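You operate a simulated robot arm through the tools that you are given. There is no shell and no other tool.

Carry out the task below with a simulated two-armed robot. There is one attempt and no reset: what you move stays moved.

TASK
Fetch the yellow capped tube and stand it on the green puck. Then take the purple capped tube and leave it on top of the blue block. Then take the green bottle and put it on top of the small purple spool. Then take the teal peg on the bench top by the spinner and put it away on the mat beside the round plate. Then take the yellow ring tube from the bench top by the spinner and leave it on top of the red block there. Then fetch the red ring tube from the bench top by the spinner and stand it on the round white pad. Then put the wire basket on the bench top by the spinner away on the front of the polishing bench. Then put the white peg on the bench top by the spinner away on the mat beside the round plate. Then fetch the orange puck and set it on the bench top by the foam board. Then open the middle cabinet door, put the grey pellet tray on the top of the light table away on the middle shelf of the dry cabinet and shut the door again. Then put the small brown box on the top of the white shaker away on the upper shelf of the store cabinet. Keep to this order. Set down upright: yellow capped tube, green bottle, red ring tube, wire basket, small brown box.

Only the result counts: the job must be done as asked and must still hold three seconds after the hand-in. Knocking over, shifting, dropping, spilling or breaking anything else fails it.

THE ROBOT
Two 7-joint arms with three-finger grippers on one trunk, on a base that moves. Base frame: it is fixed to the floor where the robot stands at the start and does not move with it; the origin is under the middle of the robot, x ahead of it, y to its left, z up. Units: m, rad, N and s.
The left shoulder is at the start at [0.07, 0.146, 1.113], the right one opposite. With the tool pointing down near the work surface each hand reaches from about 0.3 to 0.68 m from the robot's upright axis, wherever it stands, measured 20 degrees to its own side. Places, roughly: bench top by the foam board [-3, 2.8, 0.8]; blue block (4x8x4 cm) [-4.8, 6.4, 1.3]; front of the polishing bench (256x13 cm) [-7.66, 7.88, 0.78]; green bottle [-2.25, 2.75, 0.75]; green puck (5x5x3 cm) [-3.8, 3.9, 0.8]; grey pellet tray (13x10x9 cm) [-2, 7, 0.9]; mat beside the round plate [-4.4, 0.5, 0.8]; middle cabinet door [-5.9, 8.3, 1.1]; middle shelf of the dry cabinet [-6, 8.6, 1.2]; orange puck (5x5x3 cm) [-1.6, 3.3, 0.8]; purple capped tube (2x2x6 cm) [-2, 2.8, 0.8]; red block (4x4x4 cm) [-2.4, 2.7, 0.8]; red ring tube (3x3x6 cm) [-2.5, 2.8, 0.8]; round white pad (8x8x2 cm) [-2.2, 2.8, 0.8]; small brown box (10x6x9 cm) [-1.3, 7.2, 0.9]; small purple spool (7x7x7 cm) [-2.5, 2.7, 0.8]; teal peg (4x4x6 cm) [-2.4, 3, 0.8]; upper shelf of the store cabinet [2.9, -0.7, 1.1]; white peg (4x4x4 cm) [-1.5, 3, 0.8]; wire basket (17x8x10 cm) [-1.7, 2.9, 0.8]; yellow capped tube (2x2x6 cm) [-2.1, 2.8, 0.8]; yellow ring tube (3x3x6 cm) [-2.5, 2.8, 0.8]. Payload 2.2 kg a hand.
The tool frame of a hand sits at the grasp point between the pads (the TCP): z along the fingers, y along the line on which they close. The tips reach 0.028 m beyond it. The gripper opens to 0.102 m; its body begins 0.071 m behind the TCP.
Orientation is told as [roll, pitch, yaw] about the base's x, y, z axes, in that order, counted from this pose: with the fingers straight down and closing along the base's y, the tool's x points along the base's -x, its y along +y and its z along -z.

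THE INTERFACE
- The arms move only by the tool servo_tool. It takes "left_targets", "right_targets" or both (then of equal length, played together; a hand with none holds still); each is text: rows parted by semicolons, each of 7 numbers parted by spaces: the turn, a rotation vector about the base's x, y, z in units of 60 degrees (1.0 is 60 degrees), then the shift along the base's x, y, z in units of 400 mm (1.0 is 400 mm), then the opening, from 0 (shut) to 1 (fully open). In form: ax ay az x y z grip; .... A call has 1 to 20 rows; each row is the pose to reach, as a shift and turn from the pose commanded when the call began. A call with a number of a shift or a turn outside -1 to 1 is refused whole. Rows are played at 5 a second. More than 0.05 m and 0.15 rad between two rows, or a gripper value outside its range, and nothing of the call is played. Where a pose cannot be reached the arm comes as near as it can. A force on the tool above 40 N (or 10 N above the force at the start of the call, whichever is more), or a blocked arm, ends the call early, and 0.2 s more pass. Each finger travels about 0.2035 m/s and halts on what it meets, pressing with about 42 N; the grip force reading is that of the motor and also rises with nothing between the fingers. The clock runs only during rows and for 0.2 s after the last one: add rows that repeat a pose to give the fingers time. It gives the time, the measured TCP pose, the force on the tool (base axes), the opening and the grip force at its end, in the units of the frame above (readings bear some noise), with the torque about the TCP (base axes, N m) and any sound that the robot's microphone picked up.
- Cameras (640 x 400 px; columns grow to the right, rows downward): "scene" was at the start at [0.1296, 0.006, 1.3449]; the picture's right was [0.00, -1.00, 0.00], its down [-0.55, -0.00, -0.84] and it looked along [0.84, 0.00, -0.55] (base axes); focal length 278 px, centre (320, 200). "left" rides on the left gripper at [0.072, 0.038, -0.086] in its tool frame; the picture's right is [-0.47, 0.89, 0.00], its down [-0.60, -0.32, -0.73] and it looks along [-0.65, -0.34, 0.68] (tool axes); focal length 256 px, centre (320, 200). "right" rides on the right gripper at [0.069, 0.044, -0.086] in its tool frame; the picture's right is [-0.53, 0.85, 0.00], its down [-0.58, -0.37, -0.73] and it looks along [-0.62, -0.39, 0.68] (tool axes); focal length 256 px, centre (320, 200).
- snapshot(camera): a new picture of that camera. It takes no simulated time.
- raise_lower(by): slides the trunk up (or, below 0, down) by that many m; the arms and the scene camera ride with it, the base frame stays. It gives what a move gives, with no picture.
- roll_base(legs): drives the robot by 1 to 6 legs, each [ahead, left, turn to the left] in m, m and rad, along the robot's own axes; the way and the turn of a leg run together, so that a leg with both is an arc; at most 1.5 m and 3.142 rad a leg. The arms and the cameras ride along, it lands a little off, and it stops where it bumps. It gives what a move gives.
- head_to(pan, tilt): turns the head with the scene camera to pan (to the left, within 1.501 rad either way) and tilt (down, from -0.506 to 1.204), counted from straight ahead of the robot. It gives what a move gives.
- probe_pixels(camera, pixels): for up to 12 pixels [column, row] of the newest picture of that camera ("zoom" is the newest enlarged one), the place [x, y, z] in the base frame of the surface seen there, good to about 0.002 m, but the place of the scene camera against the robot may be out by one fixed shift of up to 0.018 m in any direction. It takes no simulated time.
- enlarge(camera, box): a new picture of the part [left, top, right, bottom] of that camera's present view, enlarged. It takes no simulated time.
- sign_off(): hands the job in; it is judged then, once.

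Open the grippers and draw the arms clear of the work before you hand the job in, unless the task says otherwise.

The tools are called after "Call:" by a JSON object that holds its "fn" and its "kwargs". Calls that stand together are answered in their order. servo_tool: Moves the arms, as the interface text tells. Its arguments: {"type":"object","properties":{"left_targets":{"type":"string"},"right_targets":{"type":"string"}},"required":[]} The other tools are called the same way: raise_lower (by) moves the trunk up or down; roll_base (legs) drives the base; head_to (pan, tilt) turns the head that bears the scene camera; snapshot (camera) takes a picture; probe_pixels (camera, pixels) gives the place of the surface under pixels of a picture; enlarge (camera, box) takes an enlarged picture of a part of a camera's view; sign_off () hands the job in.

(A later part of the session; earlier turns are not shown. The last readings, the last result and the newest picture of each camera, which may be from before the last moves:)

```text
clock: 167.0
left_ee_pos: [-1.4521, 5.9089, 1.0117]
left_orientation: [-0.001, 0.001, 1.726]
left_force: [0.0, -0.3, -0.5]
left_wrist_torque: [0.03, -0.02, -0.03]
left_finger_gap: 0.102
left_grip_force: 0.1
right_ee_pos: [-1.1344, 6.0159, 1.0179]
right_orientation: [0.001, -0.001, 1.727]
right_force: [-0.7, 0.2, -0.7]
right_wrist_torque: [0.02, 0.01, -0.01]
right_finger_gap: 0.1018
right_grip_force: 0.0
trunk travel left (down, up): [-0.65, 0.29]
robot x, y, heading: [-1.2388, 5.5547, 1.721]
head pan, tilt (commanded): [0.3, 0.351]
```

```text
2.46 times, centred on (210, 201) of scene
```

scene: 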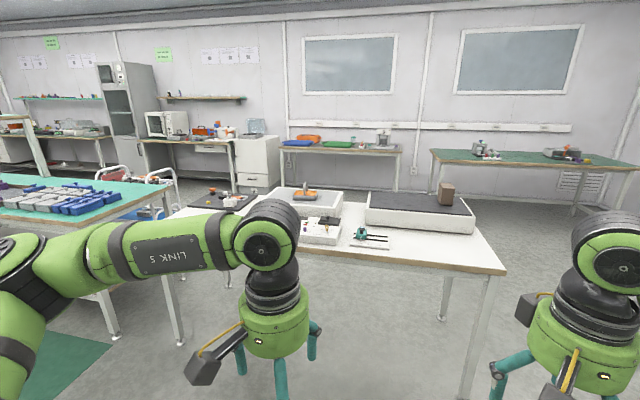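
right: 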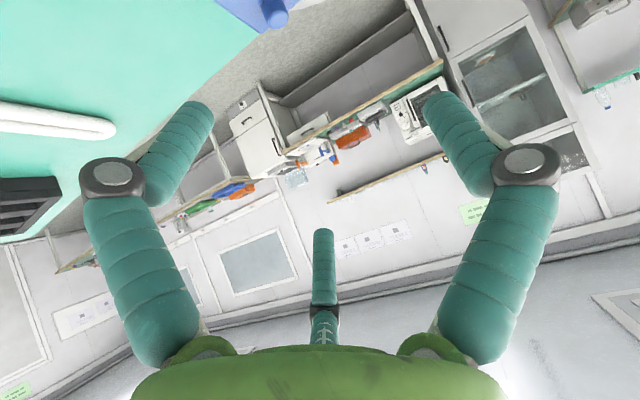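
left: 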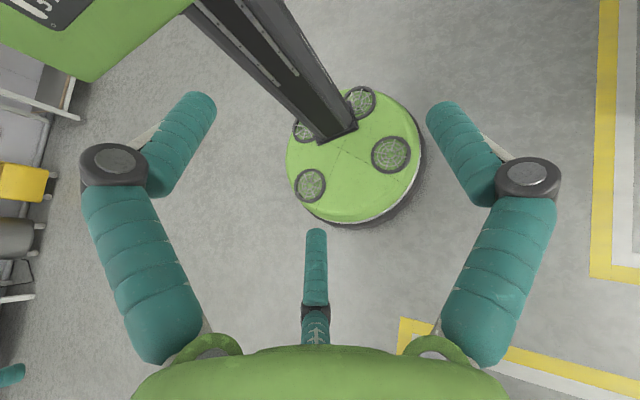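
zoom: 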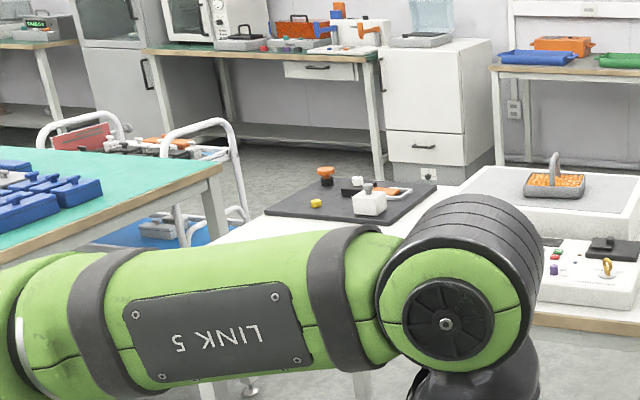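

The gap between the second bench and the white table is only about 0.4 m, so later I must go round the table's right end. Now I reverse along the island's end to the front aisle and shift left to the rack station.

Call:
{"fn": "roll_base", "kwargs": {"legs": [[-1.25, 0, 0.024], [-1.2, 0, 0], [-1.19, 0, 0], [0, 1.49, 0]]}}

Call:
{"fn": "head_to", "kwargs": {"pan": 0.0, "tilt": 0.6}}

Call:
{"fn": "snapshot", "kwargs": {"camera": "scene"}}

```text
clock: 191.8
left_ee_pos: [-2.2968, 2.0173, 1.0135]
left_orientation: [-0.003, 0.001, 1.754]
left_force: [0.5, 0.2, 0.4]
left_wrist_torque: [0.02, 0.01, 0.01]
left_finger_gap: 0.102
left_grip_force: 0.1
right_ee_pos: [-1.9817, 2.1323, 1.0174]
right_orientation: [0.0, -0.001, 1.755]
right_force: [0.0, -0.7, 0.1]
right_wrist_torque: [0.0, -0.01, 0.02]
right_finger_gap: 0.1023
right_grip_force: 0.0
trunk travel left (down, up): [-0.65, 0.29]
robot x, y, heading: [-2.0699, 1.6702, 1.754]
head pan, tilt (commanded): [0.3, 0.351]
```

```text
clock: 192.6
left_ee_pos: [-2.2949, 2.0174, 1.0132]
left_orientation: [-0.002, 0.001, 1.754]
left_force: [0.1, 0.4, 0.2]
left_wrist_torque: [0.01, -0.04, -0.06]
left_finger_gap: 0.1018
left_grip_force: 0.1
right_ee_pos: [-1.9812, 2.1313, 1.018]
right_orientation: [0.002, 0.0, 1.754]
right_force: [-0.5, 0.3, 0.2]
right_wrist_torque: [-0.04, 0.01, 0.04]
right_finger_gap: 0.102
right_grip_force: 0.1
trunk travel left (down, up): [-0.65, 0.29]
robot x, y, heading: [-2.0691, 1.6696, 1.752]
head pan, tilt (commanded): [0.0, 0.6]
```

```text
taken
```

scene: 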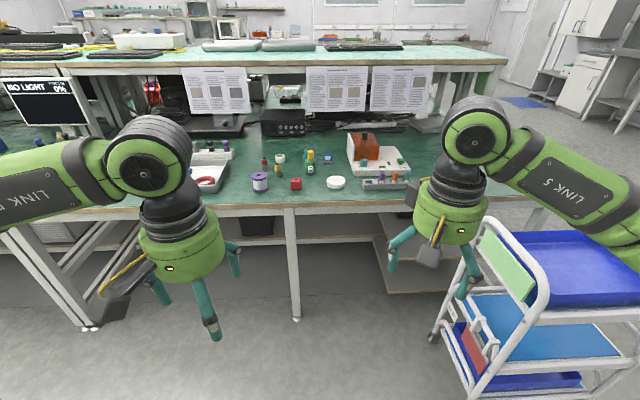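

I'm at u≈-1.748, v≈2.005, square to the bench. I drive 0.635 m ahead and take a right wrist picture of the rack.

Call:
{"fn": "roll_base", "kwargs": {"legs": [[0.635, 0, -0.008]]}}

Call:
{"fn": "snapshot", "kwargs": {"camera": "right"}}

Call:
{"fn": "enlarge", "kwargs": {"camera": "right", "box": [200, 0, 400, 125]}}

```text
clock: 196.1
left_ee_pos: [-2.4044, 2.6466, 1.0136]
left_orientation: [-0.003, -0.001, 1.746]
left_force: [-1.0, 0.2, -0.8]
left_wrist_torque: [0.0, 0.0, 0.02]
left_finger_gap: 0.102
left_grip_force: 0.1
right_ee_pos: [-2.089, 2.7586, 1.0183]
right_orientation: [0.002, -0.002, 1.745]
right_force: [-1.5, -0.8, 0.3]
right_wrist_torque: [0.02, 0.04, 0.0]
right_finger_gap: 0.102
right_grip_force: 0.1
trunk travel left (down, up): [-0.65, 0.29]
robot x, y, heading: [-2.1811, 2.3015, 1.743]
head pan, tilt (commanded): [0.0, 0.6]
```

```text
taken
```

right: 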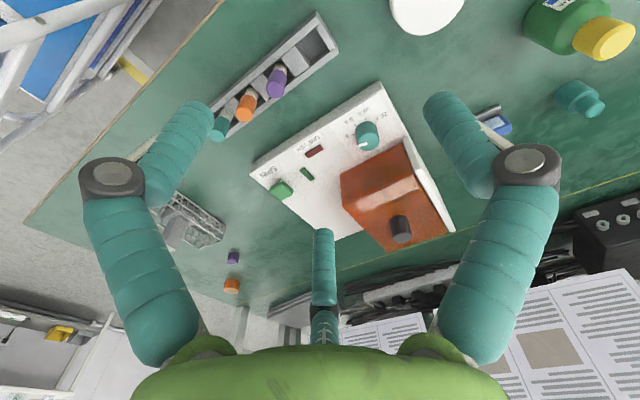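

```text
3.20 times, centred on (300, 62) of right
```

zoom: 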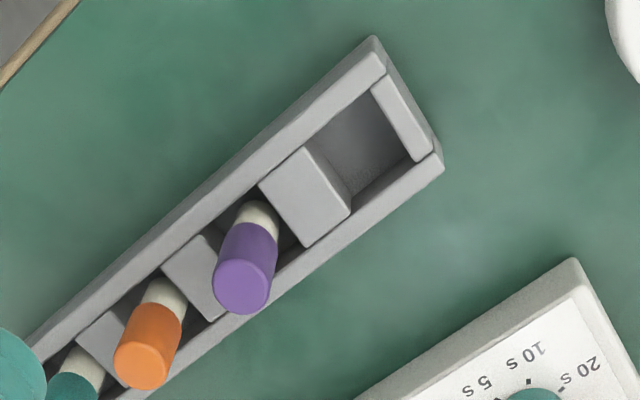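

The purple cap's top disc is at zoom (242, 287). I probe its rim for the centre.

Call:
{"fn": "probe_pixels", "kwargs": {"camera": "zoom", "pixels": [[242, 287], [217, 285], [267, 288], [242, 310], [242, 265], [147, 365], [320, 190]]}}

```text
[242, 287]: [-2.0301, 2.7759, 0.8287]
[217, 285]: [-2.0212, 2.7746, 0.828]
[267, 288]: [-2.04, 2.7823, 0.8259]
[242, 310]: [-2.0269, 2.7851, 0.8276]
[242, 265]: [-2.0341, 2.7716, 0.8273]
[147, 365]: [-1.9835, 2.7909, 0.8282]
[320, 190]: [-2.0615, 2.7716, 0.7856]
```

The purple centre is (-2.0305, 2.778), top 0.8275. I go over it with the fingers half closed, descend to z≈0.82 and close.

Call:
{"fn": "servo_tool", "kwargs": {"right_targets": "0 0 0 0.05 0.0164 -0.09 0.5; 0 0 0 0.1 0.033 -0.18 0.5; 0 0 0 0.1463 0.0493 -0.27 0.5; 0 0 0 0.1463 0.0493 -0.345 0.5; 0 0 0 0.1463 0.0493 -0.345 0.5; 0 0 0 0.1463 0.0493 -0.42 0.5; 0 0 0 0.1463 0.0493 -0.497 0.5; 0 0 0 0.1463 0.0493 -0.497 0.5; 0 0 0 0.1463 0.0493 -0.497 0.1; 0 0 0 0.1463 0.0493 -0.497 0; 0 0 0 0.1463 0.0493 -0.497 0; 0 0 0 0.1463 0.0493 -0.497 0"}}

Call:
{"fn": "snapshot", "kwargs": {"camera": "right"}}

```text
clock: 198.7
left_ee_pos: [-2.4037, 2.6461, 1.0138]
left_orientation: [-0.004, 0.0, 1.746]
left_force: [-0.7, 0.6, 0.2]
left_wrist_torque: [0.0, 0.0, 0.01]
left_finger_gap: 0.102
left_grip_force: 0.0
right_ee_pos: [-2.0294, 2.7788, 0.8197]
right_orientation: [0.003, -0.002, 1.745]
right_force: [-0.2, -0.3, 0.4]
right_wrist_torque: [0.0, 0.03, 0.03]
right_finger_gap: 0.0175
right_grip_force: 41.9
trunk travel left (down, up): [-0.65, 0.29]
robot x, y, heading: [-2.1844, 2.2959, 1.738]
head pan, tilt (commanded): [0.0, 0.6]
```

```text
taken
```

right: 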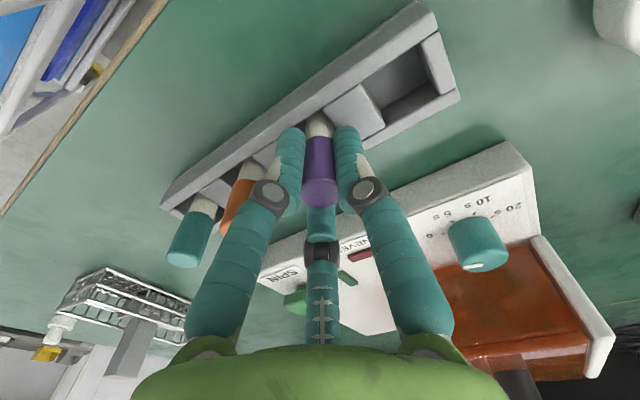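

The purple cap is gripped (gap 0.0175, 41.9 N). I lift it straight out by 0.2 m.

Call:
{"fn": "servo_tool", "kwargs": {"right_targets": "0 0 0 0 0 0.05 0; 0 0 0 0 0 0.1 0; 0 0 0 0 0 0.2 0; 0 0 0 0 0 0.3 0; 0 0 0 0 0 0.4 0; 0 0 0 0 0 0.5 0; 0 0 0 -0.1 -0.03 0.5 0; 0 0 0 -0.1463 -0.0493 0.5 0; 0 0 0 -0.1463 -0.0493 0.5 0"}}

Call:
{"fn": "snapshot", "kwargs": {"camera": "right"}}

```text
clock: 200.7
left_ee_pos: [-2.4049, 2.646, 1.014]
left_orientation: [-0.002, 0.0, 1.746]
left_force: [0.6, 0.0, 0.5]
left_wrist_torque: [0.0, 0.03, 0.0]
left_finger_gap: 0.1017
left_grip_force: 0.0
right_ee_pos: [-2.0887, 2.7578, 1.0183]
right_orientation: [0.001, -0.001, 1.747]
right_force: [0.1, -0.7, 0.1]
right_wrist_torque: [0.0, -0.01, -0.03]
right_finger_gap: 0.0176
right_grip_force: 42.4
trunk travel left (down, up): [-0.65, 0.29]
robot x, y, heading: [-2.1807, 2.301, 1.744]
head pan, tilt (commanded): [0.0, 0.6]
```

```text
taken
```

right: 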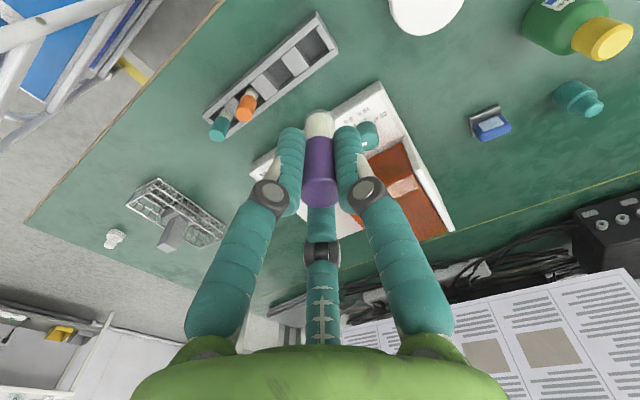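

The purple tube is held well. I drive back round the island's end, then diagonally towards the right of the white table.

Call:
{"fn": "roll_base", "kwargs": {"legs": [[-0.6, 0, 0], [0, -1.5, 0], [1.3, 0, 0], [1.3, 0, 0]]}}

Call:
{"fn": "head_to", "kwargs": {"pan": -0.3, "tilt": 0.35}}

Call:
{"fn": "snapshot", "kwargs": {"camera": "scene"}}

```text
clock: 223.4
left_ee_pos: [-1.3358, 4.8645, 1.0121]
left_orientation: [-0.002, 0.001, 1.761]
left_force: [1.0, 0.0, -0.2]
left_wrist_torque: [0.0, -0.04, 0.01]
left_finger_gap: 0.1019
left_grip_force: 0.0
right_ee_pos: [-1.0236, 4.9818, 1.0188]
right_orientation: [0.002, -0.001, 1.763]
right_force: [-0.6, -0.1, -0.2]
right_wrist_torque: [-0.02, -0.03, 0.0]
right_finger_gap: 0.0176
right_grip_force: 42.0
trunk travel left (down, up): [-0.65, 0.29]
robot x, y, heading: [-1.1056, 4.5188, 1.762]
head pan, tilt (commanded): [0.0, 0.6]
```

```text
clock: 224.2
left_ee_pos: [-1.3354, 4.8649, 1.0128]
left_orientation: [-0.002, 0.001, 1.761]
left_force: [-1.2, 0.3, 0.0]
left_wrist_torque: [-0.03, 0.02, -0.02]
left_finger_gap: 0.1016
left_grip_force: 0.0
right_ee_pos: [-1.0235, 4.9815, 1.019]
right_orientation: [0.002, -0.003, 1.763]
right_force: [-0.3, -0.1, -0.3]
right_wrist_torque: [-0.02, -0.01, 0.01]
right_finger_gap: 0.0176
right_grip_force: 42.1
trunk travel left (down, up): [-0.65, 0.29]
robot x, y, heading: [-1.1072, 4.5196, 1.758]
head pan, tilt (commanded): [-0.3, 0.351]
```

```text
taken
```

scene: 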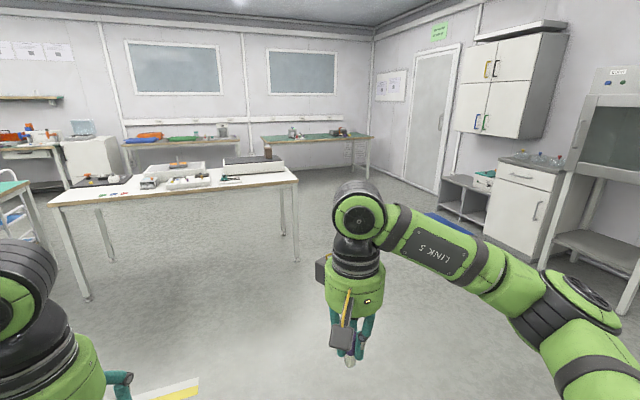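

The floor right of the white table is free. I probe the table's corners and the furniture beyond for the way round it.

Call:
{"fn": "probe_pixels", "kwargs": {"camera": "scene", "pixels": [[296, 182], [280, 166], [296, 255], [283, 230], [265, 145], [368, 137], [290, 155], [345, 160], [80, 160], [130, 150], [240, 140], [365, 165]]}}

```text
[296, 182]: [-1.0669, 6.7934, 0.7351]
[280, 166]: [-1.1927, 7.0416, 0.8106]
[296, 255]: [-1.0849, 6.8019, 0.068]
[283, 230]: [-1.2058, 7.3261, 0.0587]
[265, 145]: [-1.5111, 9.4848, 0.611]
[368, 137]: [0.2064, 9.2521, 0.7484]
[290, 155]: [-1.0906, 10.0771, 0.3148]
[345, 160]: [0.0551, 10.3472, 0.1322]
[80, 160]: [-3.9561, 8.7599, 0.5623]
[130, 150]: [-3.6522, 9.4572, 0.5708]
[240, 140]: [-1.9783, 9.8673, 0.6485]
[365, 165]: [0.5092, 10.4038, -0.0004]
```

The table's back edge is near y≈7.35 and the wall benches start near y≈9.3, so there is a wide aisle behind. I go round the right end and turn to face along that aisle.

Call:
{"fn": "roll_base", "kwargs": {"legs": [[0.67, -0.46, 0], [0.67, -0.46, 0], [1.15, 0, 0], [1.15, 0, 0], [0, 0, 1.556]]}}

Call:
{"fn": "head_to", "kwargs": {"pan": 0.0, "tilt": 0.35}}

Call:
{"fn": "snapshot", "kwargs": {"camera": "scene"}}

```text
clock: 247.2
left_ee_pos: [-1.2493, 8.04, 1.0126]
left_orientation: [-0.002, -0.001, -2.945]
left_force: [-0.4, 0.5, -0.2]
left_wrist_torque: [0.04, 0.01, 0.0]
left_finger_gap: 0.1021
left_grip_force: 0.1
right_ee_pos: [-1.3694, 8.3517, 1.0188]
right_orientation: [0.003, -0.003, -2.944]
right_force: [0.3, 0.4, 0.4]
right_wrist_torque: [-0.01, 0.0, 0.01]
right_finger_gap: 0.0174
right_grip_force: 42.7
trunk travel left (down, up): [-0.65, 0.29]
robot x, y, heading: [-0.9079, 8.2717, -2.947]
head pan, tilt (commanded): [-0.3, 0.351]
```

```text
clock: 248.0
left_ee_pos: [-1.2501, 8.039, 1.0115]
left_orientation: [-0.002, -0.001, -2.945]
left_force: [0.8, -0.3, 0.3]
left_wrist_torque: [0.02, -0.01, -0.03]
left_finger_gap: 0.102
left_grip_force: 0.0
right_ee_pos: [-1.3676, 8.3514, 1.0186]
right_orientation: [0.002, -0.002, -2.946]
right_force: [-0.1, 0.1, -0.7]
right_wrist_torque: [0.03, -0.01, 0.0]
right_finger_gap: 0.0174
right_grip_force: 42.2
trunk travel left (down, up): [-0.65, 0.29]
robot x, y, heading: [-0.909, 8.2657, -2.94]
head pan, tilt (commanded): [0.0, 0.351]
```

```text
taken
```

scene: 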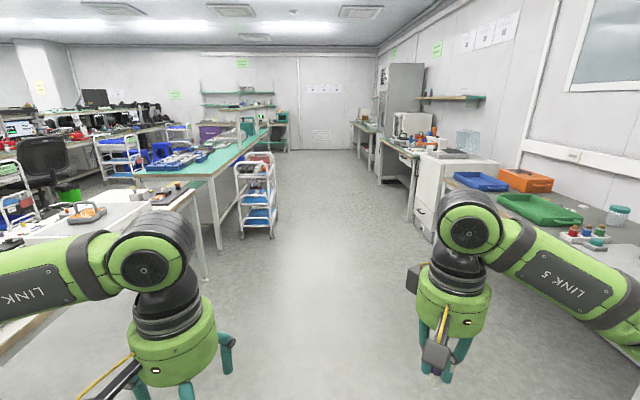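

The aisle is clear with one cart at (257, 195) behind the second bench's near end. I probe the cart, the bench's back edge and the shelf.

Call:
{"fn": "probe_pixels", "kwargs": {"camera": "scene", "pixels": [[240, 235], [275, 235], [278, 190], [258, 160], [240, 175], [250, 150], [240, 125], [215, 175], [205, 250], [365, 160], [380, 180], [283, 130]]}}

Call:
{"fn": "enlarge", "kwargs": {"camera": "scene", "box": [130, 70, 450, 270]}}

```text
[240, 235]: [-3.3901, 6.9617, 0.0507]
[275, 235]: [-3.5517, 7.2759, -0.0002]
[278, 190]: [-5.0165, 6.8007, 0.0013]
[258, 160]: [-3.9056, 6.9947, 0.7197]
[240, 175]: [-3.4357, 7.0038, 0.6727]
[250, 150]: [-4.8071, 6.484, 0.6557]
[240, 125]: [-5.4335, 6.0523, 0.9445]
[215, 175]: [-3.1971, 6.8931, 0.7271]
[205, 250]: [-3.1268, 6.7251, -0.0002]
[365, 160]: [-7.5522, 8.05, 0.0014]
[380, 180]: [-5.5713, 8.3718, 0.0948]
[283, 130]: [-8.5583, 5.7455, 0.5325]
```

```text
2.00 times, centred on (290, 170) of scene
```

zoom: 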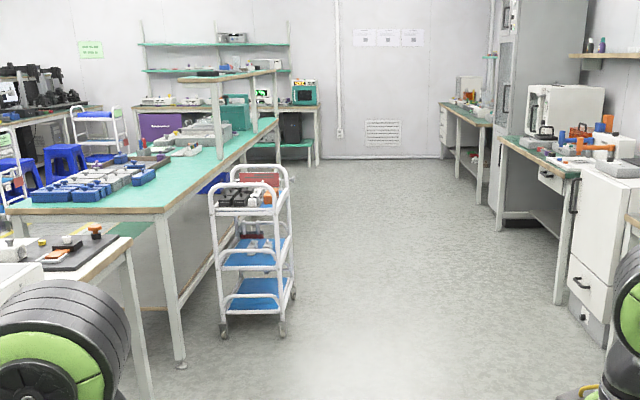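

The aisle at v≈8.25 is free up to the cabinets. I drive 4 m along it and turn left to face the shelf from behind.

Call:
{"fn": "roll_base", "kwargs": {"legs": [[1.35, 0, -0.024], [1.35, 0, 0], [1.28, 0, 0], [0, 0, 1.571]]}}

Call:
{"fn": "raise_lower", "kwargs": {"by": 0.29}}

Call:
{"fn": "head_to", "kwargs": {"pan": 0.0, "tilt": 0.55}}

Call:
{"fn": "snapshot", "kwargs": {"camera": "scene"}}

```text
clock: 271.0
left_ee_pos: [-4.5962, 7.2493, 1.0128]
left_orientation: [-0.002, -0.001, -1.4]
left_force: [-0.8, 0.2, -0.6]
left_wrist_torque: [-0.03, 0.01, -0.02]
left_finger_gap: 0.102
left_grip_force: 0.1
right_ee_pos: [-4.9123, 7.1396, 1.0194]
right_orientation: [0.002, -0.004, -1.399]
right_force: [0.1, 0.4, -0.5]
right_wrist_torque: [0.01, -0.02, 0.0]
right_finger_gap: 0.0174
right_grip_force: 42.0
trunk travel left (down, up): [-0.65, 0.29]
robot x, y, heading: [-4.8172, 7.6019, -1.402]
head pan, tilt (commanded): [0.0, 0.351]
```

```text
clock: 273.9
left_ee_pos: [-4.5964, 7.248, 1.3034]
left_orientation: [-0.002, 0.0, -1.401]
left_force: [0.3, 0.8, -0.5]
left_wrist_torque: [-0.03, 0.03, 0.01]
left_finger_gap: 0.1018
left_grip_force: 0.1
right_ee_pos: [-4.9129, 7.138, 1.3085]
right_orientation: [0.001, -0.001, -1.4]
right_force: [0.1, 0.3, -0.8]
right_wrist_torque: [-0.01, 0.0, 0.01]
right_finger_gap: 0.0175
right_grip_force: 42.5
trunk travel left (down, up): [-0.94, 0.0]
robot x, y, heading: [-4.8188, 7.5993, -1.4]
head pan, tilt (commanded): [0.0, 0.351]
```

```text
clock: 274.6
left_ee_pos: [-4.5966, 7.2493, 1.303]
left_orientation: [-0.002, 0.0, -1.399]
left_force: [-0.2, -0.8, -0.4]
left_wrist_torque: [0.03, 0.02, 0.01]
left_finger_gap: 0.1019
left_grip_force: 0.1
right_ee_pos: [-4.9124, 7.1388, 1.3091]
right_orientation: [0.001, -0.001, -1.398]
right_force: [0.4, 0.4, -0.1]
right_wrist_torque: [0.04, -0.02, 0.01]
right_finger_gap: 0.0176
right_grip_force: 42.3
trunk travel left (down, up): [-0.94, 0.0]
robot x, y, heading: [-4.8216, 7.6015, -1.397]
head pan, tilt (commanded): [0.0, 0.55]
```

```text
taken
```

scene: 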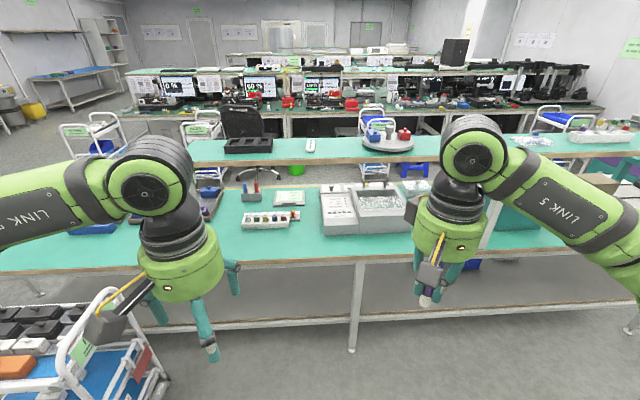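

From behind I see the bench's near edge at row 260 and the shelf with the turntable at (388, 143). I probe these distances.

Call:
{"fn": "probe_pixels", "kwargs": {"camera": "scene", "pixels": [[300, 262], [480, 252], [300, 163], [300, 143], [376, 132], [372, 136], [388, 147], [355, 345], [240, 320], [150, 360], [90, 300], [60, 350]]}}

Call:
{"fn": "enlarge", "kwargs": {"camera": "scene", "box": [340, 115, 436, 175]}}

```text
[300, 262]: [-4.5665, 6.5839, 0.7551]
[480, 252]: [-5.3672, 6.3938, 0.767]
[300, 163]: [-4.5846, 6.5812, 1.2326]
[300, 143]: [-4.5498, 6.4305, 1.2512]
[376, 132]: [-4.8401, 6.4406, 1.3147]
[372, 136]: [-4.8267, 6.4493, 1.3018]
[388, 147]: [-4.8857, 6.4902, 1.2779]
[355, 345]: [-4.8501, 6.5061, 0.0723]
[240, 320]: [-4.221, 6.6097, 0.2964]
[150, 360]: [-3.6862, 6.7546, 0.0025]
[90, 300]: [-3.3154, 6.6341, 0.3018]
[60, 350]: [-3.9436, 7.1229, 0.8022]
```

```text
6.67 times, centred on (388, 145) of scene
```

zoom: 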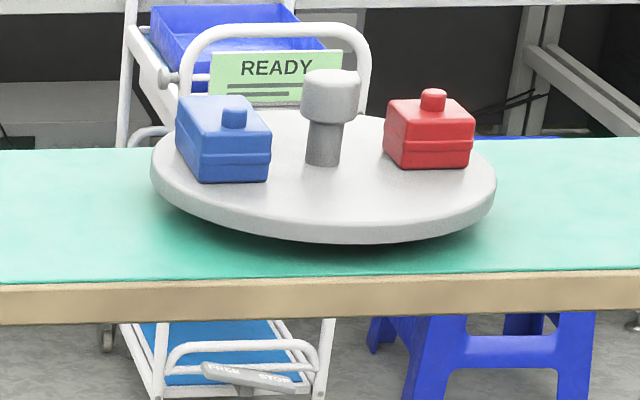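

The shelf's back is flush with the bench back edge at v≈7.28, so from v≈7.68 the block is about 0.55 m away. I first raise both hands by 0.12 m to pass above the turntable items, then roll 0.64 m ahead.

Call:
{"fn": "servo_tool", "kwargs": {"left_targets": "0 0 0 0 0 0.1 1; 0 0 0 0 0 0.2 1; 0 0 0 0 0 0.3 1; 0 0 0 0 0 0.3 1", "right_targets": "0 0 0 0 0 0.1 0; 0 0 0 0 0 0.2 0; 0 0 0 0 0 0.3 0; 0 0 0 0 0 0.3 0"}}

Call:
{"fn": "roll_base", "kwargs": {"legs": [[0.64, 0, 0]]}}

Call:
{"fn": "snapshot", "kwargs": {"camera": "right"}}

Call:
{"fn": "snapshot", "kwargs": {"camera": "scene"}}

```text
clock: 275.6
left_ee_pos: [-4.5974, 7.25, 1.4238]
left_orientation: [-0.001, 0.001, -1.401]
left_force: [-0.2, 0.1, -0.4]
left_wrist_torque: [0.01, 0.02, 0.04]
left_finger_gap: 0.1021
left_grip_force: 0.0
right_ee_pos: [-4.9132, 7.1381, 1.4285]
right_orientation: [0.002, -0.001, -1.398]
right_force: [-0.1, 0.2, 0.1]
right_wrist_torque: [0.02, 0.02, 0.02]
right_finger_gap: 0.0172
right_grip_force: 42.1
trunk travel left (down, up): [-0.94, 0.0]
robot x, y, heading: [-4.8193, 7.5979, -1.402]
head pan, tilt (commanded): [0.0, 0.55]
```

```text
clock: 279.2
left_ee_pos: [-4.4893, 6.6192, 1.4236]
left_orientation: [0.0, -0.002, -1.4]
left_force: [-0.9, 1.1, 0.0]
left_wrist_torque: [-0.01, 0.02, -0.01]
left_finger_gap: 0.1024
left_grip_force: 0.1
right_ee_pos: [-4.8046, 6.5085, 1.4298]
right_orientation: [0.002, -0.004, -1.399]
right_force: [-0.4, 0.8, 0.3]
right_wrist_torque: [0.0, 0.03, 0.0]
right_finger_gap: 0.0173
right_grip_force: 41.8
trunk travel left (down, up): [-0.94, 0.0]
robot x, y, heading: [-4.7101, 6.9705, -1.405]
head pan, tilt (commanded): [0.0, 0.55]
```

```text
taken
```

right: 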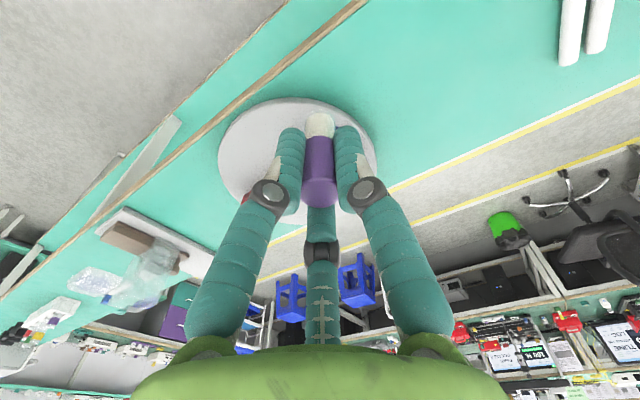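

```text
taken
```

scene: 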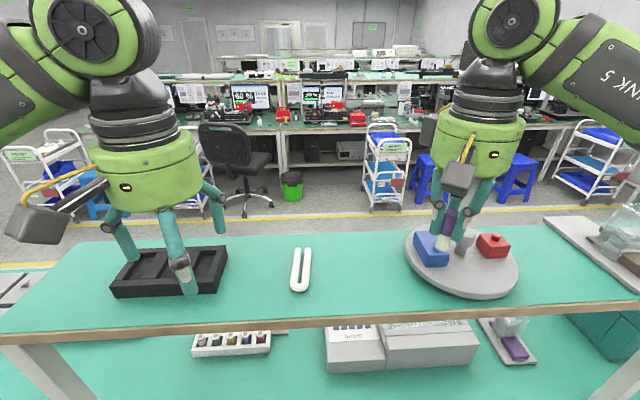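

Both hands are clear above the shelf. I move the right hand over the estimated block position (shift (-0.015, -0.108)) at this height so the wrist camera sees the block past the tube's end.

Call:
{"fn": "servo_tool", "kwargs": {"right_targets": "0 0 0 -0.013 -0.09 0 0; 0 0 0 -0.026 -0.18 0 0; 0 0 0 -0.0385 -0.27 0 0; 0 0 0 -0.0385 -0.27 0 0"}}

Call:
{"fn": "snapshot", "kwargs": {"camera": "right"}}

Call:
{"fn": "enlarge", "kwargs": {"camera": "right", "box": [240, 30, 400, 130]}}

```text
clock: 280.2
left_ee_pos: [-4.4885, 6.6173, 1.4234]
left_orientation: [-0.003, 0.0, -1.401]
left_force: [-0.7, -1.6, -0.4]
left_wrist_torque: [0.01, -0.02, 0.0]
left_finger_gap: 0.1021
left_grip_force: 0.0
right_ee_pos: [-4.8195, 6.3988, 1.4278]
right_orientation: [0.001, -0.004, -1.396]
right_force: [-0.5, -0.3, 0.5]
right_wrist_torque: [0.01, 0.02, 0.0]
right_finger_gap: 0.0175
right_grip_force: 42.0
trunk travel left (down, up): [-0.94, 0.0]
robot x, y, heading: [-4.708, 6.9647, -1.403]
head pan, tilt (commanded): [0.0, 0.55]
```

```text
taken
```

right: 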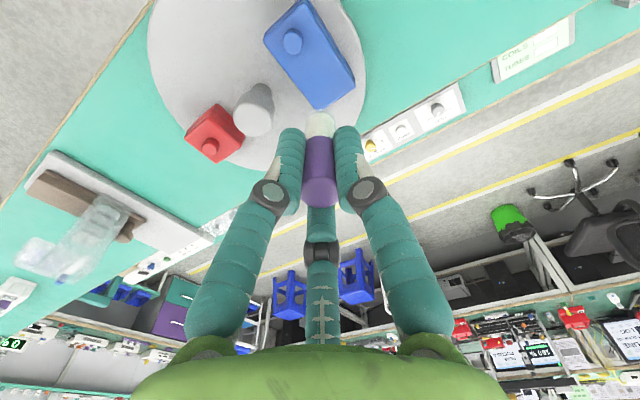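

```text
4.00 times, centred on (320, 80) of right
```

zoom: 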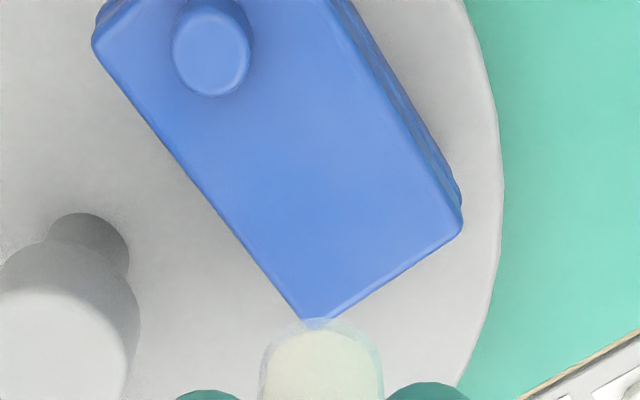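

Now the block is clear in the zoom: the knob at (212, 60) and the flat part towards (388, 270). I probe the corners and the flat middle.

Call:
{"fn": "probe_pixels", "kwargs": {"camera": "zoom", "pixels": [[212, 60], [315, 312], [452, 218], [388, 262], [300, 190], [320, 200], [104, 45], [330, 10], [225, 185], [385, 100], [50, 330], [280, 130]]}}

```text
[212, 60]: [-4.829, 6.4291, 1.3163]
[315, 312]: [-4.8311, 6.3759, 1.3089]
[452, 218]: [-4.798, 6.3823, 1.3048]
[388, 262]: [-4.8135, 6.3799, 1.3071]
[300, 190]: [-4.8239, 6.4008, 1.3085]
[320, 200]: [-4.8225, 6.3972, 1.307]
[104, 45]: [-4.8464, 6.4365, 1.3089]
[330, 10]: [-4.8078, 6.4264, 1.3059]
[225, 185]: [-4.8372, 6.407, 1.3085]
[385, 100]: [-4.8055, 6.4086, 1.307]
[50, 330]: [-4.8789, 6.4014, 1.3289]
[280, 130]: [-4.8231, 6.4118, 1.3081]
```

The flat middle is (-4.8205, 6.3995) at z 1.308, and the tube end should touch at TCP z≈1.3615. I lower to about 1.364.

Call:
{"fn": "servo_tool", "kwargs": {"right_targets": "0 0 0 -0.0025 0.0018 -0.08 0; 0 0 0 -0.0025 0.0018 -0.13 0; 0 0 0 -0.0025 0.0018 -0.15 0; 0 0 0 -0.0025 0.0018 -0.16 0; 0 0 0 -0.0025 0.0018 -0.16 0"}}

Call:
{"fn": "snapshot", "kwargs": {"camera": "right"}}

```text
clock: 281.4
left_ee_pos: [-4.4889, 6.6161, 1.4222]
left_orientation: [-0.003, 0.0, -1.397]
left_force: [-0.4, -0.3, 0.4]
left_wrist_torque: [0.03, 0.02, 0.04]
left_finger_gap: 0.102
left_grip_force: 0.1
right_ee_pos: [-4.8195, 6.3986, 1.3638]
right_orientation: [0.002, -0.002, -1.398]
right_force: [0.6, -0.2, 0.1]
right_wrist_torque: [0.0, 0.01, -0.01]
right_finger_gap: 0.0176
right_grip_force: 42.0
trunk travel left (down, up): [-0.94, 0.0]
robot x, y, heading: [-4.7096, 6.9695, -1.402]
head pan, tilt (commanded): [0.0, 0.55]
```

```text
taken
```

right: 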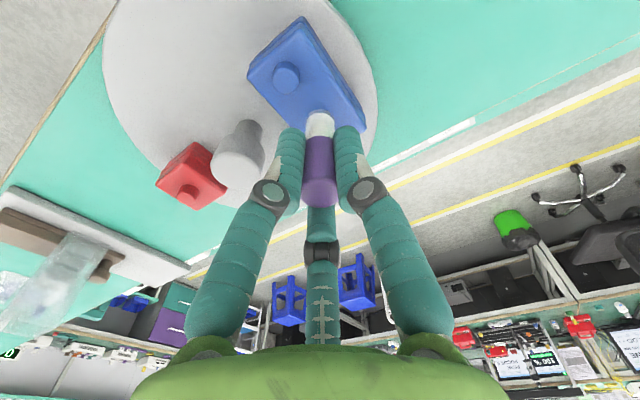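

No contact yet (force ≈0). I creep down another 3 mm.

Call:
{"fn": "servo_tool", "kwargs": {"right_targets": "0 0 0 -0.001 0.001 -0.004 0; 0 0 0 -0.001 0.001 -0.0075 0; 0 0 0 -0.001 0.001 -0.0075 0"}}

Call:
{"fn": "enlarge", "kwargs": {"camera": "right", "box": [240, 30, 400, 130]}}

```text
clock: 282.2
left_ee_pos: [-4.4883, 6.6164, 1.4217]
left_orientation: [-0.004, 0.0, -1.4]
left_force: [-0.3, -0.1, 0.4]
left_wrist_torque: [0.01, -0.01, -0.02]
left_finger_gap: 0.102
left_grip_force: 0.1
right_ee_pos: [-4.8215, 6.3991, 1.3621]
right_orientation: [0.001, -0.001, -1.399]
right_force: [-0.4, 1.0, -0.6]
right_wrist_torque: [0.01, 0.0, -0.01]
right_finger_gap: 0.0174
right_grip_force: 42.0
trunk travel left (down, up): [-0.94, 0.0]
robot x, y, heading: [-4.7096, 6.9657, -1.403]
head pan, tilt (commanded): [0.0, 0.55]
```

```text
4.00 times, centred on (320, 80) of right
```

zoom: 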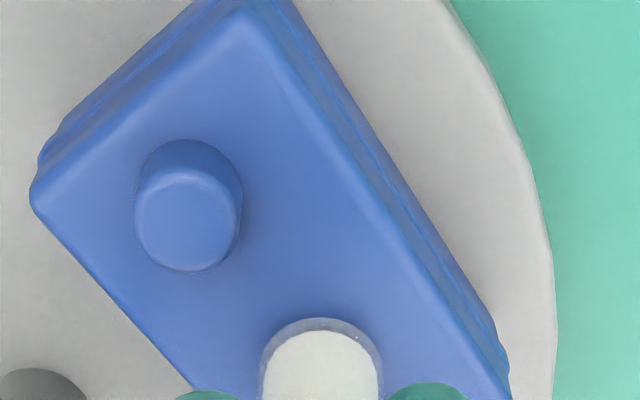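

Still no upward force; the tube's end looks just above the surface. I creep down 2 mm more.

Call:
{"fn": "servo_tool", "kwargs": {"right_targets": "0 0 0 0 0 -0.003 0; 0 0 0 0 0 -0.006 0; 0 0 0 0 0 -0.006 0"}}

```text
clock: 283.0
left_ee_pos: [-4.4877, 6.6194, 1.4241]
left_orientation: [-0.001, 0.0, -1.4]
left_force: [-1.1, 0.2, 0.3]
left_wrist_torque: [0.0, -0.02, -0.01]
left_finger_gap: 0.1021
left_grip_force: 0.1
right_ee_pos: [-4.8213, 6.4009, 1.3605]
right_orientation: [0.002, -0.003, -1.397]
right_force: [-0.2, -1.4, 5.2]
right_wrist_torque: [-0.01, 0.03, 0.02]
right_finger_gap: 0.0176
right_grip_force: 41.6
trunk travel left (down, up): [-0.94, 0.0]
robot x, y, heading: [-4.7091, 6.9619, -1.404]
head pan, tilt (commanded): [0.0, 0.55]
```

Contact: 5.2 N upward at z 1.3605. I open gently and lift straight up.

Call:
{"fn": "servo_tool", "kwargs": {"right_targets": "0 0 0 0 0 0.001 0.2; 0 0 0 0 0 0.002 0.3; 0 0 0 0 0 0.002 0.42; 0 0 0 0 0 0.002 0.42; 0 0 0 0 0 0.06 0.42; 0 0 0 0 0 0.14 0.42; 0 0 0 0 0 0.2 0.42; 0 0 0 0 0 0.2 0.42"}}

Call:
{"fn": "snapshot", "kwargs": {"camera": "right"}}

```text
clock: 284.8
left_ee_pos: [-4.4885, 6.6171, 1.4232]
left_orientation: [-0.001, 0.0, -1.4]
left_force: [0.0, -0.8, 0.2]
left_wrist_torque: [0.05, 0.0, -0.02]
left_finger_gap: 0.102
left_grip_force: 0.0
right_ee_pos: [-4.8223, 6.3998, 1.4393]
right_orientation: [0.0, -0.002, -1.397]
right_force: [0.9, -0.3, 0.4]
right_wrist_torque: [0.01, 0.01, 0.02]
right_finger_gap: 0.0431
right_grip_force: 0.2
trunk travel left (down, up): [-0.94, 0.0]
robot x, y, heading: [-4.7095, 6.9655, -1.398]
head pan, tilt (commanded): [0.0, 0.55]
```

```text
taken
```

right: 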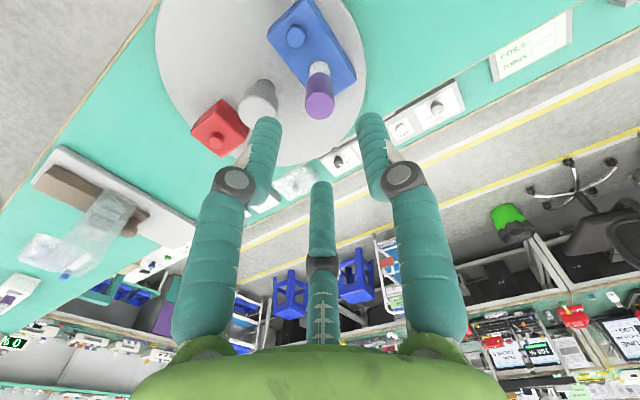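

The purple tube stands upright on the blue block. I draw the hand back over the robot's side, then roll back.

Call:
{"fn": "servo_tool", "kwargs": {"right_targets": "0 0 0 0.013 0.09 0.01 0.5; 0 0 0 0.026 0.18 0.01 0.7; 0 0 0 0.0385 0.27 0 1; 0 0 0 0.0385 0.27 0 1"}}

Call:
{"fn": "roll_base", "kwargs": {"legs": [[-0.6, 0, 0]]}}

Call:
{"fn": "servo_tool", "kwargs": {"left_targets": "0 0 0 0 0 -0.1 1; 0 0 0 0 0 -0.2 1; 0 0 0 0 0 -0.3 1; 0 0 0 0 0 -0.3 1", "right_targets": "0 0 0 0 0 -0.1 1; 0 0 0 0 0 -0.2 1; 0 0 0 0 0 -0.32 1; 0 0 0 0 0 -0.32 1"}}

Call:
{"fn": "snapshot", "kwargs": {"camera": "scene"}}

```text
clock: 285.8
left_ee_pos: [-4.4892, 6.6169, 1.4222]
left_orientation: [-0.001, 0.001, -1.401]
left_force: [0.3, 0.0, 0.2]
left_wrist_torque: [0.0, -0.03, 0.04]
left_finger_gap: 0.102
left_grip_force: 0.0
right_ee_pos: [-4.8051, 6.5091, 1.4374]
right_orientation: [0.001, -0.002, -1.399]
right_force: [-0.2, 0.6, 0.2]
right_wrist_torque: [0.0, -0.03, 0.02]
right_finger_gap: 0.102
right_grip_force: 0.1
trunk travel left (down, up): [-0.94, 0.0]
robot x, y, heading: [-4.7116, 6.9652, -1.402]
head pan, tilt (commanded): [0.0, 0.55]
```

```text
clock: 289.2
left_ee_pos: [-4.5914, 7.2094, 1.4216]
left_orientation: [-0.003, 0.0, -1.403]
left_force: [0.6, 0.1, -0.2]
left_wrist_torque: [0.03, -0.03, 0.05]
left_finger_gap: 0.1019
left_grip_force: 0.1
right_ee_pos: [-4.907, 7.1004, 1.4364]
right_orientation: [0.003, 0.001, -1.4]
right_force: [-0.3, 0.0, 0.2]
right_wrist_torque: [0.02, 0.03, -0.01]
right_finger_gap: 0.1022
right_grip_force: 0.0
trunk travel left (down, up): [-0.94, 0.0]
robot x, y, heading: [-4.81, 7.5615, -1.403]
head pan, tilt (commanded): [0.0, 0.55]
```

```text
clock: 290.2
left_ee_pos: [-4.5909, 7.2132, 1.3029]
left_orientation: [-0.003, -0.002, -1.404]
left_force: [-0.3, 0.3, 0.2]
left_wrist_torque: [0.0, -0.02, 0.0]
left_finger_gap: 0.102
left_grip_force: 0.2
right_ee_pos: [-4.9082, 7.104, 1.3094]
right_orientation: [0.002, -0.004, -1.401]
right_force: [-0.1, 0.9, 0.2]
right_wrist_torque: [-0.03, -0.01, 0.01]
right_finger_gap: 0.1017
right_grip_force: 0.0
trunk travel left (down, up): [-0.94, 0.0]
robot x, y, heading: [-4.8089, 7.5606, -1.407]
head pan, tilt (commanded): [0.0, 0.55]
```

```text
taken
```

scene: 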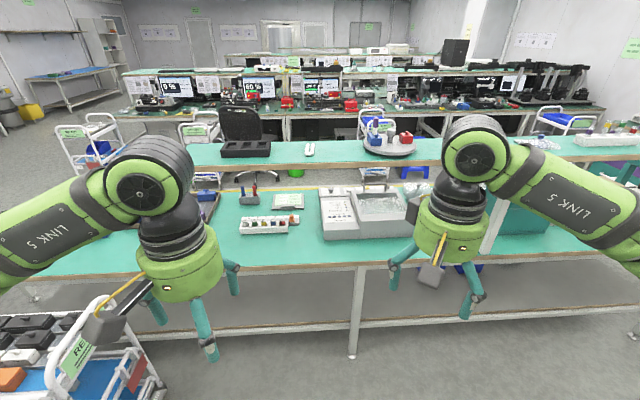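

The tube stands safely. Before leaving I look right (west) along the aisle towards the polishing bench and cabinet, to know the routes there.

Call:
{"fn": "head_to", "kwargs": {"pan": -1.4, "tilt": 0.4}}

Call:
{"fn": "snapshot", "kwargs": {"camera": "scene"}}

Call:
{"fn": "raise_lower", "kwargs": {"by": -0.29}}

```text
clock: 291.7
left_ee_pos: [-4.5909, 7.2118, 1.3033]
left_orientation: [-0.002, 0.001, -1.404]
left_force: [-0.4, 0.4, 0.2]
left_wrist_torque: [0.0, 0.01, 0.05]
left_finger_gap: 0.1021
left_grip_force: 0.0
right_ee_pos: [-4.9075, 7.103, 1.3095]
right_orientation: [0.0, -0.003, -1.402]
right_force: [0.3, 0.1, -0.5]
right_wrist_torque: [-0.03, 0.0, -0.03]
right_finger_gap: 0.102
right_grip_force: 0.1
trunk travel left (down, up): [-0.94, 0.0]
robot x, y, heading: [-4.8107, 7.5597, -1.409]
head pan, tilt (commanded): [-1.4, 0.4]
```

```text
taken
```

scene: 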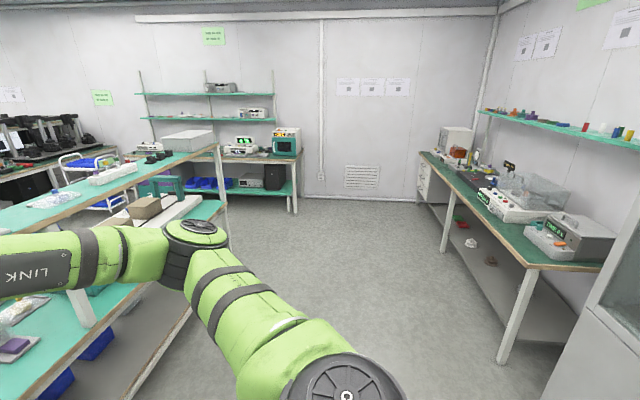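

```text
clock: 294.6
left_ee_pos: [-4.5898, 7.2127, 1.0146]
left_orientation: [-0.001, 0.0, -1.403]
left_force: [-0.5, -0.5, 0.4]
left_wrist_torque: [-0.02, 0.05, -0.01]
left_finger_gap: 0.1022
left_grip_force: 0.2
right_ee_pos: [-4.9069, 7.103, 1.02]
right_orientation: [0.001, -0.001, -1.401]
right_force: [-0.7, -0.3, -0.2]
right_wrist_torque: [0.01, 0.0, -0.02]
right_finger_gap: 0.1022
right_grip_force: 0.1
trunk travel left (down, up): [-0.65, 0.29]
robot x, y, heading: [-4.8097, 7.5621, -1.407]
head pan, tilt (commanded): [-1.4, 0.4]
```

The polishing bench is at the right (columns 420-600), with open floor west of the second bench. I probe its edges and the passage.

Call:
{"fn": "probe_pixels", "kwargs": {"camera": "scene", "pixels": [[222, 225], [215, 150], [500, 355], [440, 250], [530, 265], [430, 165], [480, 215], [295, 210], [300, 260], [230, 240], [600, 390], [520, 215]]}}

```text
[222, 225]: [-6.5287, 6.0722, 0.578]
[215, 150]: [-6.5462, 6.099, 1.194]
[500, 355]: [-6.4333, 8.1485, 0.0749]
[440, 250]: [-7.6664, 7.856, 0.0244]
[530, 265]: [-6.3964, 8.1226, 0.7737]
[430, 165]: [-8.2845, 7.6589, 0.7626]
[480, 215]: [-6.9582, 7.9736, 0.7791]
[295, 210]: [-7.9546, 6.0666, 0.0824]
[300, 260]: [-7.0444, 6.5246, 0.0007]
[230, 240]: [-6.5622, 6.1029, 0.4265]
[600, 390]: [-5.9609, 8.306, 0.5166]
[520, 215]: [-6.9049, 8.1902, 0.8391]
```

I now know the routes. I return to the rack station: sideways east along the back aisle, then round the table's right end.

Call:
{"fn": "roll_base", "kwargs": {"legs": [[0, 1.35, 0.0105], [0, 1.35, 0], [0, 1.27, 0], [1.15, 0, 0], [1.15, 0, 0]]}}

Call:
{"fn": "head_to", "kwargs": {"pan": 0.0, "tilt": 0.4}}

Call:
{"fn": "snapshot", "kwargs": {"camera": "scene"}}

```text
clock: 324.6
left_ee_pos: [-0.3251, 5.6009, 1.0139]
left_orientation: [-0.002, 0.0, -1.415]
left_force: [0.9, 0.0, -0.1]
left_wrist_torque: [0.01, -0.01, 0.0]
left_finger_gap: 0.102
left_grip_force: 0.1
right_ee_pos: [-0.6432, 5.4964, 1.0191]
right_orientation: [0.002, -0.001, -1.416]
right_force: [-0.2, -0.9, 1.0]
right_wrist_torque: [-0.04, 0.02, 0.01]
right_finger_gap: 0.1021
right_grip_force: 0.1
trunk travel left (down, up): [-0.65, 0.29]
robot x, y, heading: [-0.5421, 5.9548, -1.417]
head pan, tilt (commanded): [-1.4, 0.4]
```

```text
clock: 326.2
left_ee_pos: [-0.3251, 5.6018, 1.0131]
left_orientation: [-0.002, 0.001, -1.417]
left_force: [-0.2, 0.5, -0.1]
left_wrist_torque: [0.01, -0.03, 0.0]
left_finger_gap: 0.1019
left_grip_force: 0.0
right_ee_pos: [-0.6443, 5.4974, 1.0199]
right_orientation: [0.0, -0.001, -1.416]
right_force: [-0.2, -0.5, 0.1]
right_wrist_torque: [0.01, -0.01, -0.02]
right_finger_gap: 0.1019
right_grip_force: 0.0
trunk travel left (down, up): [-0.65, 0.29]
robot x, y, heading: [-0.542, 5.9525, -1.413]
head pan, tilt (commanded): [0.0, 0.4]
```

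```text
taken
```

scene: 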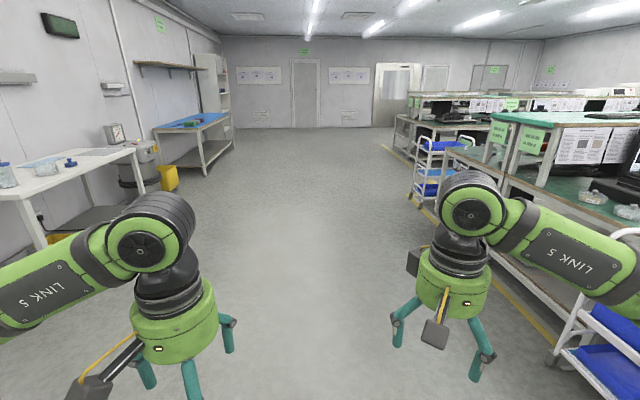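

All clear ahead. I drive straight to the front aisle, right to the rack station, and turn round to face the bench.

Call:
{"fn": "roll_base", "kwargs": {"legs": [[1.3075, -0.2266, 0], [1.3075, -0.2266, 0], [1.3075, -0.2266, 0], [0, -1.48, 0], [0, 0, -3.123]]}}

Call:
{"fn": "snapshot", "kwargs": {"camera": "scene"}}

```text
clock: 359.8
left_ee_pos: [-2.2873, 2.0677, 1.0154]
left_orientation: [-0.001, 0.0, 1.731]
left_force: [0.2, 0.2, 0.6]
left_wrist_torque: [-0.04, -0.02, -0.02]
left_finger_gap: 0.102
left_grip_force: 0.1
right_ee_pos: [-1.9708, 2.1746, 1.0199]
right_orientation: [0.001, -0.001, 1.734]
right_force: [0.1, 0.5, -0.5]
right_wrist_torque: [0.02, 0.03, 0.01]
right_finger_gap: 0.1019
right_grip_force: 0.0
trunk travel left (down, up): [-0.65, 0.29]
robot x, y, heading: [-2.0702, 1.7157, 1.734]
head pan, tilt (commanded): [0.0, 0.4]
```

```text
taken
```

scene: 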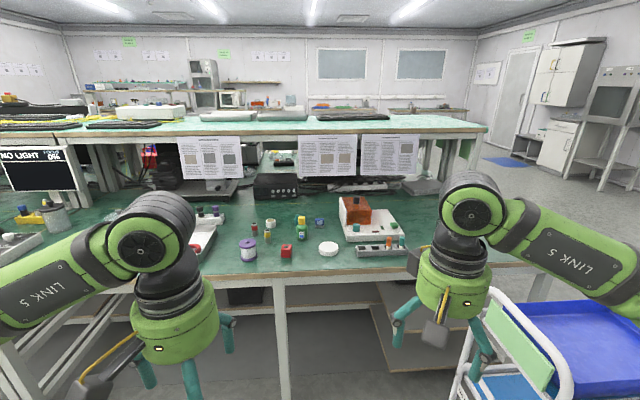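

I'm square before the bench again. I roll in 0.61 m (and 4 cm right) so the left hand covers bottle, spool, ring tubes and teal peg, and take left wrist and scene pictures.

Call:
{"fn": "roll_base", "kwargs": {"legs": [[0.61, -0.04, 0.011]]}}

Call:
{"fn": "head_to", "kwargs": {"pan": 0.1, "tilt": 0.85}}

Call:
{"fn": "snapshot", "kwargs": {"camera": "scene"}}

Call:
{"fn": "snapshot", "kwargs": {"camera": "left"}}

```text
clock: 363.2
left_ee_pos: [-2.3537, 2.6727, 1.0136]
left_orientation: [-0.002, -0.001, 1.746]
left_force: [0.7, -0.1, -0.1]
left_wrist_torque: [0.02, 0.01, -0.02]
left_finger_gap: 0.102
left_grip_force: 0.1
right_ee_pos: [-2.0389, 2.7832, 1.0187]
right_orientation: [0.002, -0.004, 1.747]
right_force: [0.6, 0.2, -0.3]
right_wrist_torque: [0.0, 0.03, -0.03]
right_finger_gap: 0.102
right_grip_force: 0.0
trunk travel left (down, up): [-0.65, 0.29]
robot x, y, heading: [-2.131, 2.3241, 1.748]
head pan, tilt (commanded): [0.0, 0.4]
```

```text
clock: 364.1
left_ee_pos: [-2.3547, 2.6724, 1.013]
left_orientation: [-0.003, -0.002, 1.748]
left_force: [0.2, 0.4, -0.3]
left_wrist_torque: [-0.02, 0.02, 0.0]
left_finger_gap: 0.102
left_grip_force: 0.1
right_ee_pos: [-2.0372, 2.7831, 1.0184]
right_orientation: [0.002, 0.0, 1.747]
right_force: [0.2, 0.3, 0.1]
right_wrist_torque: [0.01, -0.04, -0.04]
right_finger_gap: 0.1017
right_grip_force: 0.1
trunk travel left (down, up): [-0.65, 0.29]
robot x, y, heading: [-2.1297, 2.3255, 1.75]
head pan, tilt (commanded): [0.099, 0.85]
```

```text
taken
```

scene: 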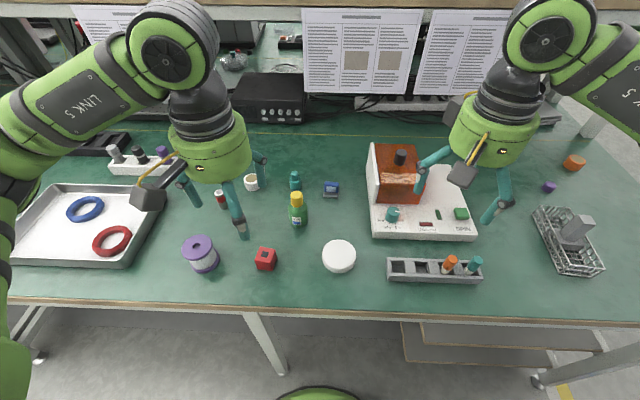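

```text
taken
```

left: 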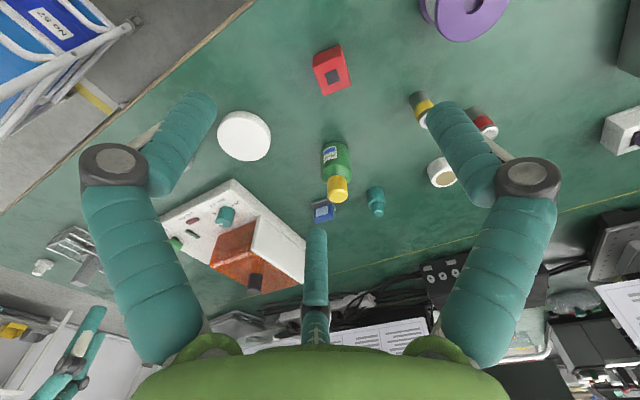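

The left wrist view shows bottle (336, 172), red block (332, 70), pad (244, 136), spool (465, 12), yellow ring tube (422, 105), red ring tube (482, 122), teal peg (375, 200). I enlarge for the bottle and spool.

Call:
{"fn": "enlarge", "kwargs": {"camera": "left", "box": [280, 120, 440, 220]}}

Call:
{"fn": "probe_pixels", "kwargs": {"camera": "zoom", "pixels": [[230, 280], [200, 285], [260, 265], [232, 310], [225, 250], [225, 180], [185, 150], [270, 130], [215, 110], [385, 320], [370, 260], [400, 300]]}}

Call:
{"fn": "probe_pixels", "kwargs": {"camera": "left", "pixels": [[468, 12], [440, 5], [500, 5], [470, 38], [470, 2], [455, 15], [332, 72], [320, 60], [345, 60], [330, 92], [345, 80], [244, 135]]}}

```text
4.00 times, centred on (360, 170) of left
```

zoom: 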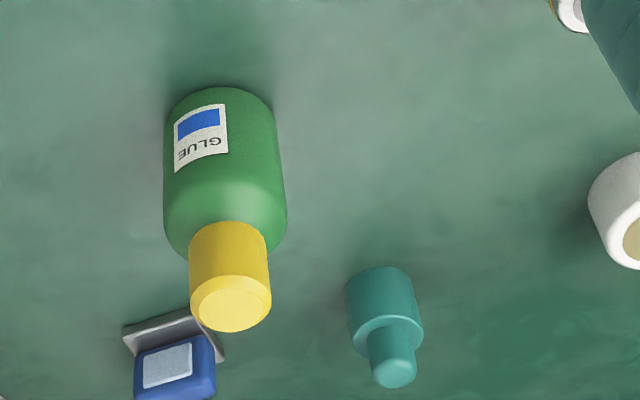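

```text
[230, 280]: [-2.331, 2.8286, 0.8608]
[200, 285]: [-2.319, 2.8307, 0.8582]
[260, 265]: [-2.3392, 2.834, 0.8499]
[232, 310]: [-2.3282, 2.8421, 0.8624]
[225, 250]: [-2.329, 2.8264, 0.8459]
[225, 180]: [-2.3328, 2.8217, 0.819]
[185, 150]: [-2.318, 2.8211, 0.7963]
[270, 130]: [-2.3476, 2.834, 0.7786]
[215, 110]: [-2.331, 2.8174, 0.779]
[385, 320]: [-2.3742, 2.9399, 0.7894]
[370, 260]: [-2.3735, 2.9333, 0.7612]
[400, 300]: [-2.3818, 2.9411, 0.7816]
```

```text
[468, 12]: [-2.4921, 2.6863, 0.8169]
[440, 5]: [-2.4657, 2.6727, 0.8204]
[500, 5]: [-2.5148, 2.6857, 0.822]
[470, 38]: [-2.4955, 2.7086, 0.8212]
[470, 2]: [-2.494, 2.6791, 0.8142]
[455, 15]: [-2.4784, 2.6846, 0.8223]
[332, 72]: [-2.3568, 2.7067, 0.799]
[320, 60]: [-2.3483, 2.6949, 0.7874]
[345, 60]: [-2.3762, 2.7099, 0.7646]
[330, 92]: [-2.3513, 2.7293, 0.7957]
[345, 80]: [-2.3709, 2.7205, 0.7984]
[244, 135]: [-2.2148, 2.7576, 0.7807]
```

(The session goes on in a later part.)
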